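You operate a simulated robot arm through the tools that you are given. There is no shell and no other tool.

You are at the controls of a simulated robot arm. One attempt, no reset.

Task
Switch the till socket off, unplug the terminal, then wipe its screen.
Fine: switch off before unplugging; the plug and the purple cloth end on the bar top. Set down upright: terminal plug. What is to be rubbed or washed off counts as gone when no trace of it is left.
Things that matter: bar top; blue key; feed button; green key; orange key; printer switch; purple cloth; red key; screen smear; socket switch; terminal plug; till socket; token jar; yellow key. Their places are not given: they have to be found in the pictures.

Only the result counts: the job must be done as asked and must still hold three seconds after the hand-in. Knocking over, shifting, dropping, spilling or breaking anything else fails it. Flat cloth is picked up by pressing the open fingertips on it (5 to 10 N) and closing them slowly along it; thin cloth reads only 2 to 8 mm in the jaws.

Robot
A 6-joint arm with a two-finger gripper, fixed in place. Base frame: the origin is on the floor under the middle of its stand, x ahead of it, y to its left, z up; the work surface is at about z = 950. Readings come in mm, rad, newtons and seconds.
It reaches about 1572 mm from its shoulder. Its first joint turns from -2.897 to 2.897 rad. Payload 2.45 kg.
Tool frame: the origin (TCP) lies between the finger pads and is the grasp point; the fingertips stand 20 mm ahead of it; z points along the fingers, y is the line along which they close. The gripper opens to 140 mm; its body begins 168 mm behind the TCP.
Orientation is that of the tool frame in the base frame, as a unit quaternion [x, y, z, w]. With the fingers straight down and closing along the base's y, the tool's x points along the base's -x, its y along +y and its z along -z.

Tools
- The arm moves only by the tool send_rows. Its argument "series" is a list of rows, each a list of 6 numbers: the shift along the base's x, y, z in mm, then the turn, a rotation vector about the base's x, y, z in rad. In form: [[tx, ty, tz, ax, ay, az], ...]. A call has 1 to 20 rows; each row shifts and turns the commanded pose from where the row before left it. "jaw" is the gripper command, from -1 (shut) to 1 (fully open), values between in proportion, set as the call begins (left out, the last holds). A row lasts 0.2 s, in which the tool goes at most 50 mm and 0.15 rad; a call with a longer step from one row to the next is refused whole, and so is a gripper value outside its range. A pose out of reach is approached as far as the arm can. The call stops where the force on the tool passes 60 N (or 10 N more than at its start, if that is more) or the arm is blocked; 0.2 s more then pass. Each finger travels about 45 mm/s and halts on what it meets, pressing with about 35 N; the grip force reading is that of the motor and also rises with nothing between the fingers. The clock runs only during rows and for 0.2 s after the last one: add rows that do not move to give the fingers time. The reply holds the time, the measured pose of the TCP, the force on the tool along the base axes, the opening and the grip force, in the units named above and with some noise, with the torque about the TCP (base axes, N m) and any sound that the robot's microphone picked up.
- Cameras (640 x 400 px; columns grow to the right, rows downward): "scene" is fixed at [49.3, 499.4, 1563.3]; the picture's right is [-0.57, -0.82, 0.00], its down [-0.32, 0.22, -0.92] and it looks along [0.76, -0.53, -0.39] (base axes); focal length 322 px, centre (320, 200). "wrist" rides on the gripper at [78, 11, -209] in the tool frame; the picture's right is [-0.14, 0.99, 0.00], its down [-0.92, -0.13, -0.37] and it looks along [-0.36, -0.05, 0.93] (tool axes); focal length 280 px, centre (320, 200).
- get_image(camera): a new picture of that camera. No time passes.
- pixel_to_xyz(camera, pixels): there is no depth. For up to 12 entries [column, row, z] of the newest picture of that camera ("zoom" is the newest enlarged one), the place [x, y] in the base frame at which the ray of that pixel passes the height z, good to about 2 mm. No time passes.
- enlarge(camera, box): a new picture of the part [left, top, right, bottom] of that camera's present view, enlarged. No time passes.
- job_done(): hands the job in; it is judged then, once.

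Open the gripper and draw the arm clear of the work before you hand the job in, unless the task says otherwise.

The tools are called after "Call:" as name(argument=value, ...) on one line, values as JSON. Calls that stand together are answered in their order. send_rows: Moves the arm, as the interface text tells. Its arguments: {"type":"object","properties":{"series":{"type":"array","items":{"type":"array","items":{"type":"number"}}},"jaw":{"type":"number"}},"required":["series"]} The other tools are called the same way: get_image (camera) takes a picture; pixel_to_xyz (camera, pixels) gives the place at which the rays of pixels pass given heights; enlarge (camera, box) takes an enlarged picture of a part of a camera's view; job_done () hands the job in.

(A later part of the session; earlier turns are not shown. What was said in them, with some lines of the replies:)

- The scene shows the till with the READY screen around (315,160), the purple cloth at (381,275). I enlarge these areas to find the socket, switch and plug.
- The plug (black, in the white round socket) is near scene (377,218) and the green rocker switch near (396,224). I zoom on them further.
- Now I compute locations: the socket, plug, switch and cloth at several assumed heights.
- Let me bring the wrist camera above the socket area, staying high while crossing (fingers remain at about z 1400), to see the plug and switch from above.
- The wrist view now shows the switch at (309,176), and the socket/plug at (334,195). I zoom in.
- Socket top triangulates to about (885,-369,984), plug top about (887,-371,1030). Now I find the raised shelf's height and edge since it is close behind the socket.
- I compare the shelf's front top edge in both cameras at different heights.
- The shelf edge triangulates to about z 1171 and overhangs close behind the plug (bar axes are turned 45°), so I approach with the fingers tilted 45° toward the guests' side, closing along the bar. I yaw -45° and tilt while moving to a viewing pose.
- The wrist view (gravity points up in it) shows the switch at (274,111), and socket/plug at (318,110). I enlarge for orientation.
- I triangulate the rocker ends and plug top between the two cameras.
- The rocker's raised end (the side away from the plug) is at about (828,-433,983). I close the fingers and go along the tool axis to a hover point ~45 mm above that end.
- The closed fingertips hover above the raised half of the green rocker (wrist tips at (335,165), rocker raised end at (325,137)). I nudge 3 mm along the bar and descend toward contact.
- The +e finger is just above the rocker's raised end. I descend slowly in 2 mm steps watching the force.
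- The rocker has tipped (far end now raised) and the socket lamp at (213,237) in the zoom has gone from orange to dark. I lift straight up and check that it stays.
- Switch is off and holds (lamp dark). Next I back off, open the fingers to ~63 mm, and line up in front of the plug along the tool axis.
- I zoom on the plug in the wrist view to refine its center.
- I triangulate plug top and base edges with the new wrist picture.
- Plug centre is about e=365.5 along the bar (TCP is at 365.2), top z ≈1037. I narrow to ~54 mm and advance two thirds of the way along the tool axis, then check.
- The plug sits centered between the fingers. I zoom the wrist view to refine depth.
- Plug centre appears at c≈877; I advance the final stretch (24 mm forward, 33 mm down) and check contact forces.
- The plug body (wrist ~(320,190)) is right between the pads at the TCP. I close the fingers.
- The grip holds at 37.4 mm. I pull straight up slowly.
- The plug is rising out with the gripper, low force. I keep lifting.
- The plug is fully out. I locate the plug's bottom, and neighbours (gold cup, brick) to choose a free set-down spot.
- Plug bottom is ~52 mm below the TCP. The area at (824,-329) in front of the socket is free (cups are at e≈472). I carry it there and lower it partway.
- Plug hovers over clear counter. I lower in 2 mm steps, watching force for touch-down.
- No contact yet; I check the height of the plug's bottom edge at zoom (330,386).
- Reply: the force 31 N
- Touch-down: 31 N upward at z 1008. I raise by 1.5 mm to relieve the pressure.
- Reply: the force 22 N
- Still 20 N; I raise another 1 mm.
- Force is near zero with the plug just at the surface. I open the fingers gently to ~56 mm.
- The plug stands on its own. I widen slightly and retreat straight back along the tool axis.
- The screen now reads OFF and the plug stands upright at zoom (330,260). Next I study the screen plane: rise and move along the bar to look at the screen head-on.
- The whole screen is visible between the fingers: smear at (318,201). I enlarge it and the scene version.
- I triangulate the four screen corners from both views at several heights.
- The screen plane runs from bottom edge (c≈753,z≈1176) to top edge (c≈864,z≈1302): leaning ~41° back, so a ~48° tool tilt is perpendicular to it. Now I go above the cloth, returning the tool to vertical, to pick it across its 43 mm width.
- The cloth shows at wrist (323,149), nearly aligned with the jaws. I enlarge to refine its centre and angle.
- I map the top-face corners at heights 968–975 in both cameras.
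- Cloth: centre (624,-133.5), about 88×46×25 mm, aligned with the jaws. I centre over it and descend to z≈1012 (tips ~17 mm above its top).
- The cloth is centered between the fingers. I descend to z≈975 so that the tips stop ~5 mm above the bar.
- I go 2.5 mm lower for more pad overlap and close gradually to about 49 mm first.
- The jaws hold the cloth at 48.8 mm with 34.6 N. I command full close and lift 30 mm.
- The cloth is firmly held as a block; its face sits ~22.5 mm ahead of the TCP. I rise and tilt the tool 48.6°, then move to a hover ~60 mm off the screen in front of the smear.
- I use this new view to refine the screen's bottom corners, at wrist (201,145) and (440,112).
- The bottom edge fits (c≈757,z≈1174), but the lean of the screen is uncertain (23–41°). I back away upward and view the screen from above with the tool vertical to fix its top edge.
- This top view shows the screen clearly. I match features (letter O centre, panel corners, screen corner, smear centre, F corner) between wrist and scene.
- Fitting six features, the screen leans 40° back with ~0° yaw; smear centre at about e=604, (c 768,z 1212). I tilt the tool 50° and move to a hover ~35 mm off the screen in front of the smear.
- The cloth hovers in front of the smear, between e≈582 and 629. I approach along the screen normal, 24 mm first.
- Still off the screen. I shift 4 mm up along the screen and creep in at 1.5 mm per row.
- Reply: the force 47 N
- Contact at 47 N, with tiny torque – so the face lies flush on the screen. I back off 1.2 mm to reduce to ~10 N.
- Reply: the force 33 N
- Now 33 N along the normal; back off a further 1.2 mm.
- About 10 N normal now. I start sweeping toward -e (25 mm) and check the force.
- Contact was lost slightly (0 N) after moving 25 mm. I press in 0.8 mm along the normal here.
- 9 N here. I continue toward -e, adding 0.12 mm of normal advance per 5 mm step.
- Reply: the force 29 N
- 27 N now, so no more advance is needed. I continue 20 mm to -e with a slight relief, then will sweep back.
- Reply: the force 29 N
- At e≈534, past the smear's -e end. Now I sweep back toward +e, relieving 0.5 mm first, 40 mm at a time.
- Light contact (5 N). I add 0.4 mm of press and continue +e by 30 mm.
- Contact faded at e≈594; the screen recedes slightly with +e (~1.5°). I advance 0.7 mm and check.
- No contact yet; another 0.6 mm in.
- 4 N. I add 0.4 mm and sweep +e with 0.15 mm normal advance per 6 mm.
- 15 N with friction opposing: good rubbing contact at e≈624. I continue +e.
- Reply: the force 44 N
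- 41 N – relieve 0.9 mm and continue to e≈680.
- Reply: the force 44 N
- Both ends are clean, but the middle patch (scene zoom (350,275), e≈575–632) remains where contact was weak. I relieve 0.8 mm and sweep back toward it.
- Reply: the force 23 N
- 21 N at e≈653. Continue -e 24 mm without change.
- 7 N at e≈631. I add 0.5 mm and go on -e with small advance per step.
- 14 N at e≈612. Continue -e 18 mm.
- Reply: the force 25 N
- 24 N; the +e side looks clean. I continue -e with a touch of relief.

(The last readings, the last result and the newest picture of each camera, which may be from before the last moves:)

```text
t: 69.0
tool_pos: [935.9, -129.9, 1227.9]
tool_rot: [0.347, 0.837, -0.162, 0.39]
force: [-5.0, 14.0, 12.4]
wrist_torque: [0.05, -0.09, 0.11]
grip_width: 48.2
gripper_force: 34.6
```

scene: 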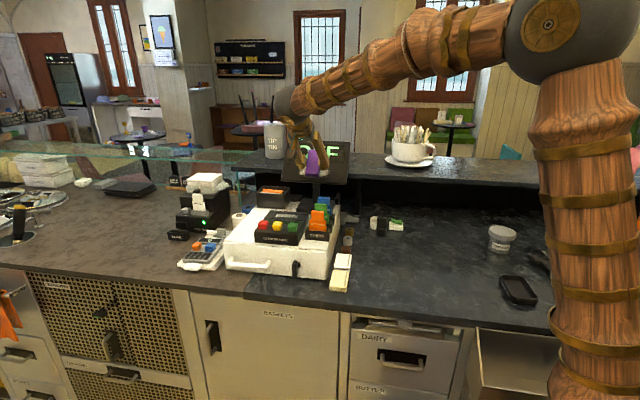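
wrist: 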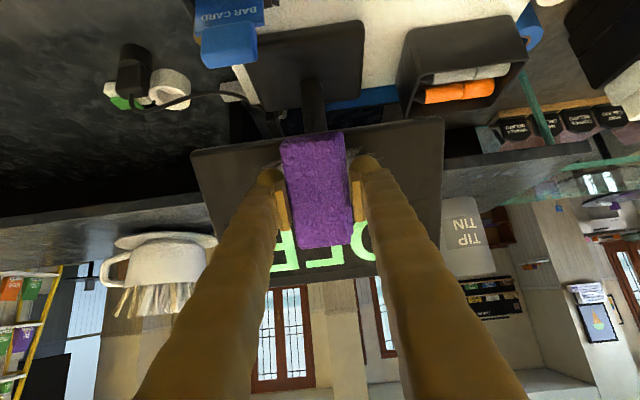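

18 N at e≈570. Continue -e another 24 mm, then look.

Call:
send_rows(series=[[-4.24, -4.24, 0, 0, 0, 0], [-4.24, -4.24, 0, 0, 0, 0], [-4.24, -4.24, 0, 0, 0, 0], [-4.24, -4.24, 0, 0, 0, 0]])

Call:
enlarge(camera="wrist", box=[180, 90, 460, 290])

Call:
enlarge(camera="scene", box=[270, 130, 350, 190])

```text
t: 70.0
tool_pos: [919.7, -147.2, 1229.3]
tool_rot: [0.347, 0.837, -0.162, 0.39]
force: [-1.8, 2.8, 2.4]
wrist_torque: [-0.04, 0.0, -0.06]
grip_width: 48.5
gripper_force: 35.1
```

```text
2.00 times, centred on (320, 190) of wrist
```

zoom: 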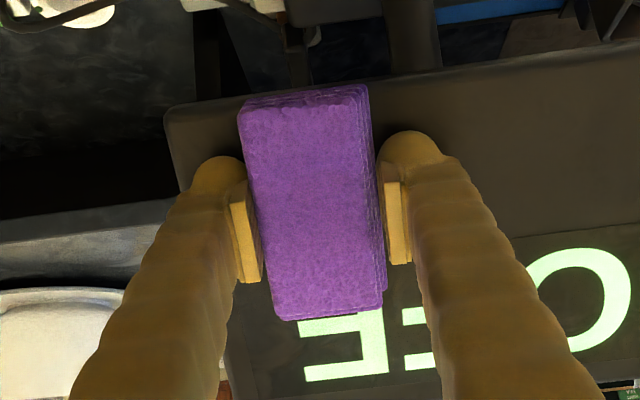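

```text
6.67 times, centred on (310, 160) of scene
```

zoom: 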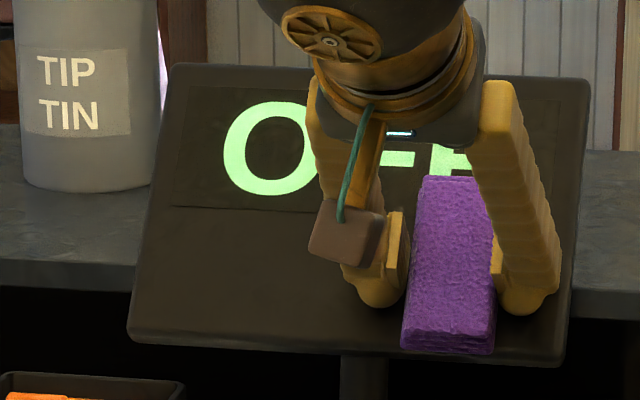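

The screen looks clean. I back off along the normal ~70 mm and inspect the screen for any trace.

Call:
send_rows(series=[[-5.4, 5.4, 6.4, 0, 0, 0], [-10.8, 10.8, 12.9, 0, 0, 0], [-16, 16, 25, 0, 0, 0], [-16, 16, 35, 0, 0, 0], [-16, 16, 35, 0, 0, 0], [-20, -10, 20, 0, 0, 0], [-25, -25, 10, 0, 0, 0], [-25, -25, 10, 0, 0, 0], [0, 0, 0, 0, 0, 0]])

Call:
get_image(camera="wrist")

Call:
enlarge(camera="scene", box=[270, 130, 360, 190])

```text
t: 72.0
tool_pos: [786.5, -141.9, 1382.0]
tool_rot: [0.347, 0.837, -0.162, 0.39]
force: [-0.5, -1.2, -0.8]
wrist_torque: [-0.01, 0.02, -0.02]
grip_width: 48.4
gripper_force: 34.6
```

```text
taken
```

wrist: 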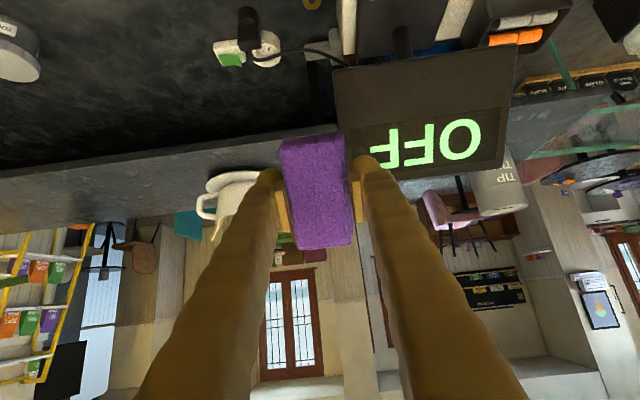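

```text
6.67 times, centred on (315, 160) of scene
```

zoom: 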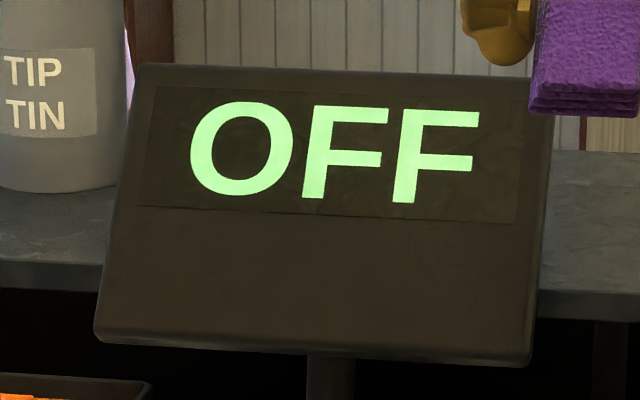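

The scene view shows a clean screen. I double-check for faint traces in the wrist view enlargement and a tighter scene zoom.

Call:
enlarge(camera="wrist", box=[320, 40, 530, 180])

Call:
enlarge(camera="scene", box=[290, 158, 340, 188])

```text
2.86 times, centred on (425, 110) of wrist
```

zoom: 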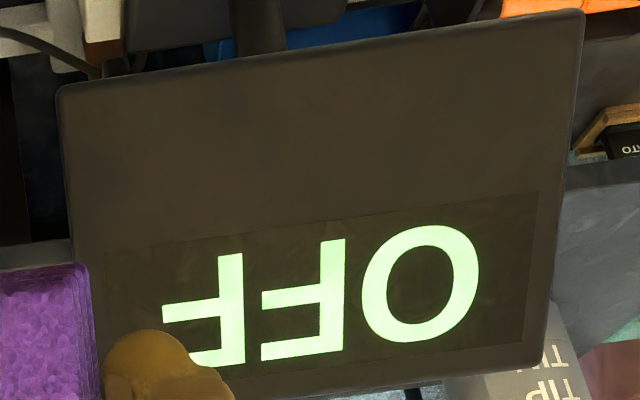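

```text
12.80 times, centred on (315, 173) of scene
```

zoom: 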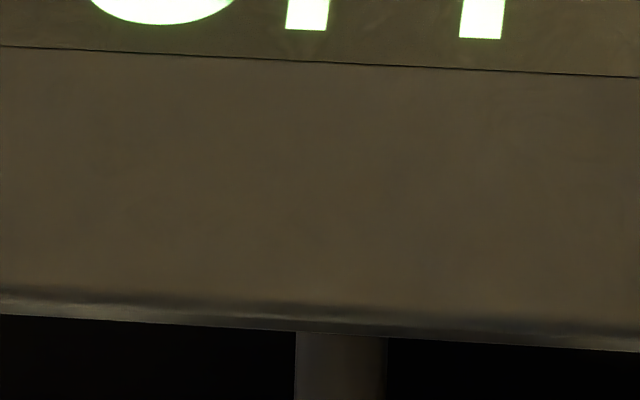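

The screen is spotless. I carry the cloth back, levelling the tool, to its original free spot on the bar top.

Call:
send_rows(series=[[-27, 1.3, -38, 0.10285, 0.10285, 0], [-27, 1.3, -38, 0.10285, 0.10285, 0], [-27, 1.3, -38, 0.10285, 0.10285, 0], [-27, 1.3, -38, 0.10285, 0.10285, 0], [-27, 1.3, -38, 0.10285, 0.10285, 0], [-27, 1.3, -38, 0.10285, 0.10285, 0], [0, 0, -36, 0, 0, 0], [0, 0, -36, 0, 0, 0], [0, 0, -36, 0, 0, 0], [0, 0, -34, 0, 0, 0], [0, 0, 0, 0, 0, 0]])

Call:
get_image(camera="wrist")

Call:
enlarge(camera="scene", box=[340, 210, 430, 300])

```text
t: 74.4
tool_pos: [624.5, -137.5, 1011.3]
tool_rot: [0.381, 0.924, 0.0, 0.001]
force: [-0.6, 0.4, -0.1]
wrist_torque: [-0.01, 0.02, 0.0]
grip_width: 48.5
gripper_force: 34.9
```

```text
taken
```

wrist: 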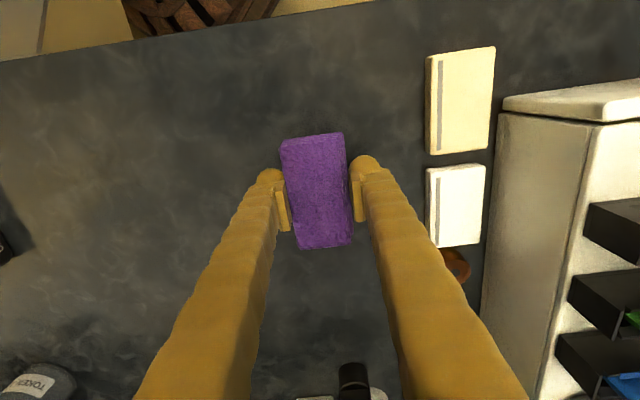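

```text
4.44 times, centred on (385, 255) of scene
```

zoom: 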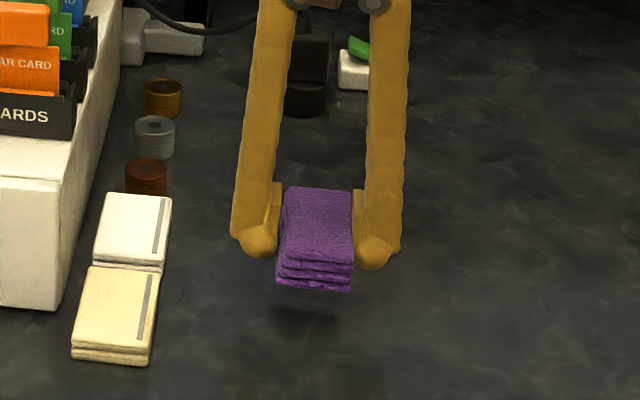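

The cloth hangs level over its old spot. I lower to just above the surface.

Call:
send_rows(series=[[0, 0, -8, 0, 0, 0], [0, 0, -8, 0, 0, 0], [0, 0, -8, 0, 0, 0], [0, 0, -6, 0, 0, 0], [0, 0, -5, 0, 0, 0], [0, 0, 0, 0, 0, 0]])

Call:
send_rows(series=[[0, 0, -1, 0, 0, 0], [0, 0, -1, 0, 0, 0], [0, 0, 0, 0, 0, 0]])

```text
t: 75.8
tool_pos: [625.5, -135.0, 978.7]
tool_rot: [0.382, 0.924, 0.0, 0.0]
force: [-0.3, -0.1, -0.4]
wrist_torque: [-0.01, 0.02, -0.04]
grip_width: 48.6
gripper_force: 35.2
```

```text
t: 76.6
tool_pos: [623.8, -135.8, 977.4]
tool_rot: [0.382, 0.924, -0.001, 0.0]
force: [-0.6, 0.7, -1.0]
wrist_torque: [-0.02, 0.03, 0.01]
grip_width: 48.1
gripper_force: 34.9
```

No contact yet at z≈976; I lower another 3 mm in 1 mm steps.

Call:
send_rows(series=[[0, 0, -1, 0, 0, 0], [0, 0, -1, 0, 0, 0], [0, 0, 0, 0, 0, 0]])

Call:
send_rows(series=[[0, 0, -1, 0, 0, 0], [0, 0, 0, 0, 0, 0]])

```text
t: 77.4
tool_pos: [624.3, -136.1, 974.6]
tool_rot: [0.383, 0.924, -0.002, 0.0]
force: [0.0, 0.3, 0.2]
wrist_torque: [0.04, -0.02, -0.04]
grip_width: 48.3
gripper_force: 34.8
```

```text
t: 78.0
tool_pos: [622.9, -136.2, 973.6]
tool_rot: [0.383, 0.924, -0.001, 0.0]
force: [0.2, 0.5, 0.4]
wrist_torque: [0.05, 0.0, -0.03]
grip_width: 48.6
gripper_force: 34.9
```

Still no load; another 1 mm.

Call:
send_rows(series=[[0, 0, -0.8, 0, 0, 0], [0, 0, 0, 0, 0, 0]])

Call:
send_rows(series=[[0, 0, -0.7, 0, 0, 0], [0, 0, 0, 0, 0, 0]])

Call:
enlarge(camera="scene", box=[360, 250, 410, 300])

```text
t: 78.6
tool_pos: [624.6, -133.8, 973.2]
tool_rot: [0.383, 0.924, -0.001, 0.0]
force: [-0.4, 0.0, -0.9]
wrist_torque: [0.0, 0.0, -0.01]
grip_width: 48.2
gripper_force: 35.6
```

```text
t: 79.2
tool_pos: [623.8, -136.1, 971.4]
tool_rot: [0.382, 0.924, 0.0, 0.001]
force: [1.2, -0.9, 3.7]
wrist_torque: [-0.2, -0.19, -0.04]
grip_width: 48.6
gripper_force: 35.2
```

```text
8.00 times, centred on (385, 275) of scene
```

zoom: 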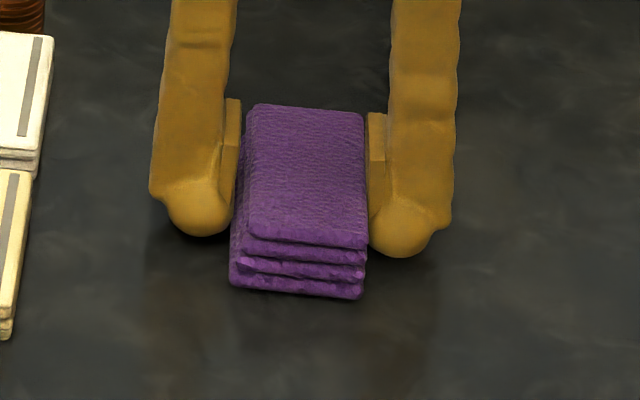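

Touch-down at 3.7 N. I open the fingers to ~70 mm to release the cloth.

Call:
send_rows(series=[[0, 0, 0, 0, 0, 0], [0, 0, 0, 0, 0, 0], [0, 0, 0, 0, 0, 0]], jaw=0.0)

Call:
send_rows(series=[[0, 0, 5, 0, 0, 0], [0, 0, 10, 0, 0, 0], [0, 0, 20, 0, 0, 0], [0, 0, 35, 0, 0, 0], [0, 0, 40, 0, 0, 0], [0, 0, 40, 0, 0, 0], [0, 0, 40, 0, 0, 0], [0, 0, 40, 0, 0, 0], [0, 0, 0, 0, 0, 0]])

Call:
get_image(camera="wrist")

Call:
get_image(camera="scene")

```text
t: 80.0
tool_pos: [623.1, -134.1, 971.3]
tool_rot: [0.383, 0.924, -0.001, 0.001]
force: [-0.6, 0.7, 0.3]
wrist_torque: [-0.03, -0.03, 0.01]
grip_width: 69.8
gripper_force: 0.0
```

```text
t: 82.0
tool_pos: [623.4, -135.7, 1202.4]
tool_rot: [0.383, 0.924, 0.0, 0.001]
force: [0.3, 0.7, 0.4]
wrist_torque: [0.01, -0.01, -0.01]
grip_width: 70.1
gripper_force: 0.0
```

```text
taken
```

wrist: 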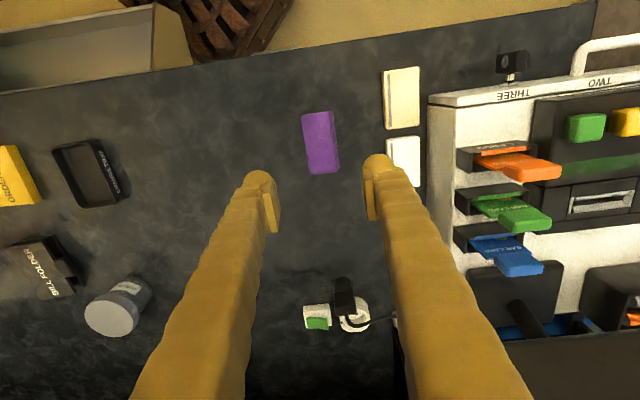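

```text
taken
```

scene: 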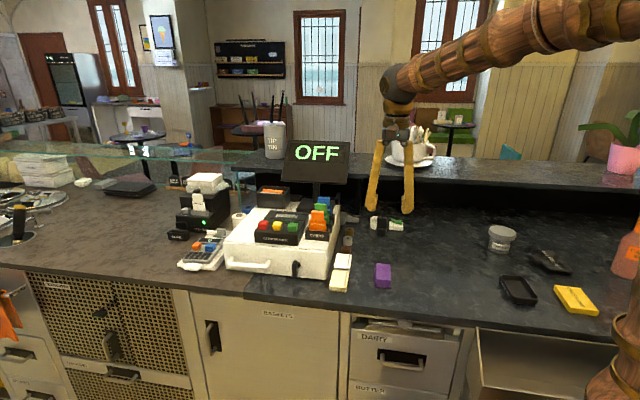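

Cloth lies on the bar, screen reads OFF and is clean. I retreat further to the starting area with the gripper open and make final checks of the plug and screen.

Call:
send_rows(series=[[-8, 12, 40, 0, 0, 0], [-8, 12, 40, 0, 0, 0], [-8, 12, 40, 0, 0, 0], [-8, 12, 40, 0, 0, 0], [-8, 12, 40, 0, 0, 0], [0, 0, 0, 0, 0, 0], [0, 0, 0, 0, 0, 0]], jaw=1)

Call:
enlarge(camera="scene", box=[330, 180, 420, 300])

Call:
enlarge(camera="scene", box=[270, 130, 360, 190])

Call:
get_image(camera="wrist")

```text
t: 83.6
tool_pos: [584.7, -76.9, 1401.5]
tool_rot: [0.382, 0.924, -0.001, 0.001]
force: [0.5, 0.3, 0.1]
wrist_torque: [0.0, -0.02, -0.01]
grip_width: 140.1
gripper_force: 0.0
```

```text
3.33 times, centred on (375, 240) of scene
```

zoom: 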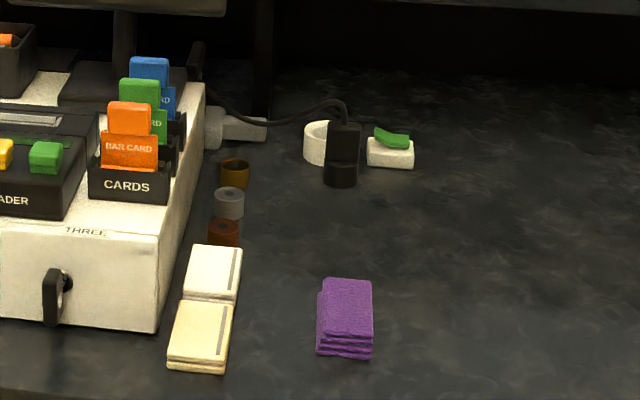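

```text
6.67 times, centred on (315, 160) of scene
```

zoom: 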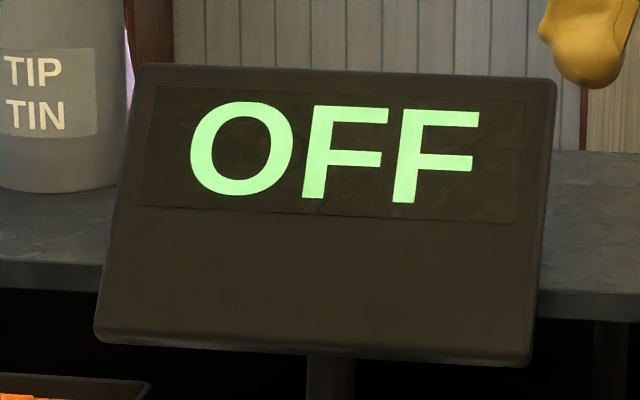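

```text
taken
```

wrist: 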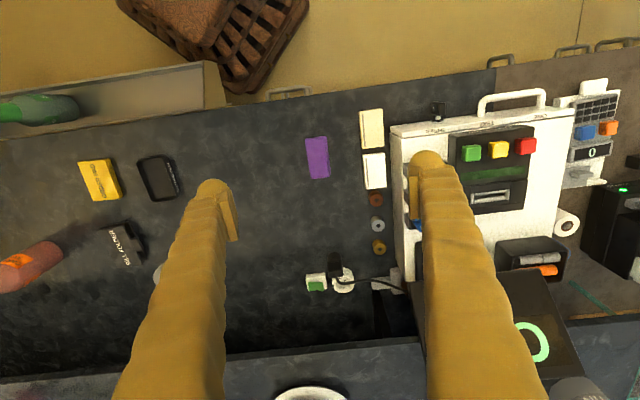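

The switch is off, the plug stands upright on the bar top beside the socket, the cloth is on the bar top, and the screen shows no trace of the smear. The gripper is open and clear of the work, so I hand in.

Call:
job_done()

```text
The job is handed in.
```

The job is done and handed in; I haven't seen a verdict. In the last pictures:

- **Switch:** I switched the till socket off before unplugging. The rocker stayed tipped over and the socket lamp is dark.
- **Plug:** The terminal plug is out and standing upright on the bar top, just in front of the socket.
- **Screen:** The smear is gone, with no trace in close-ups from either camera. The first pass missed a patch in the middle, so I went over it again.
- **Cloth:** The purple cloth is back on the bar top, where it was at the start.

Nothing else looked knocked or shifted. The gripper is open and the arm is clear of the bar.
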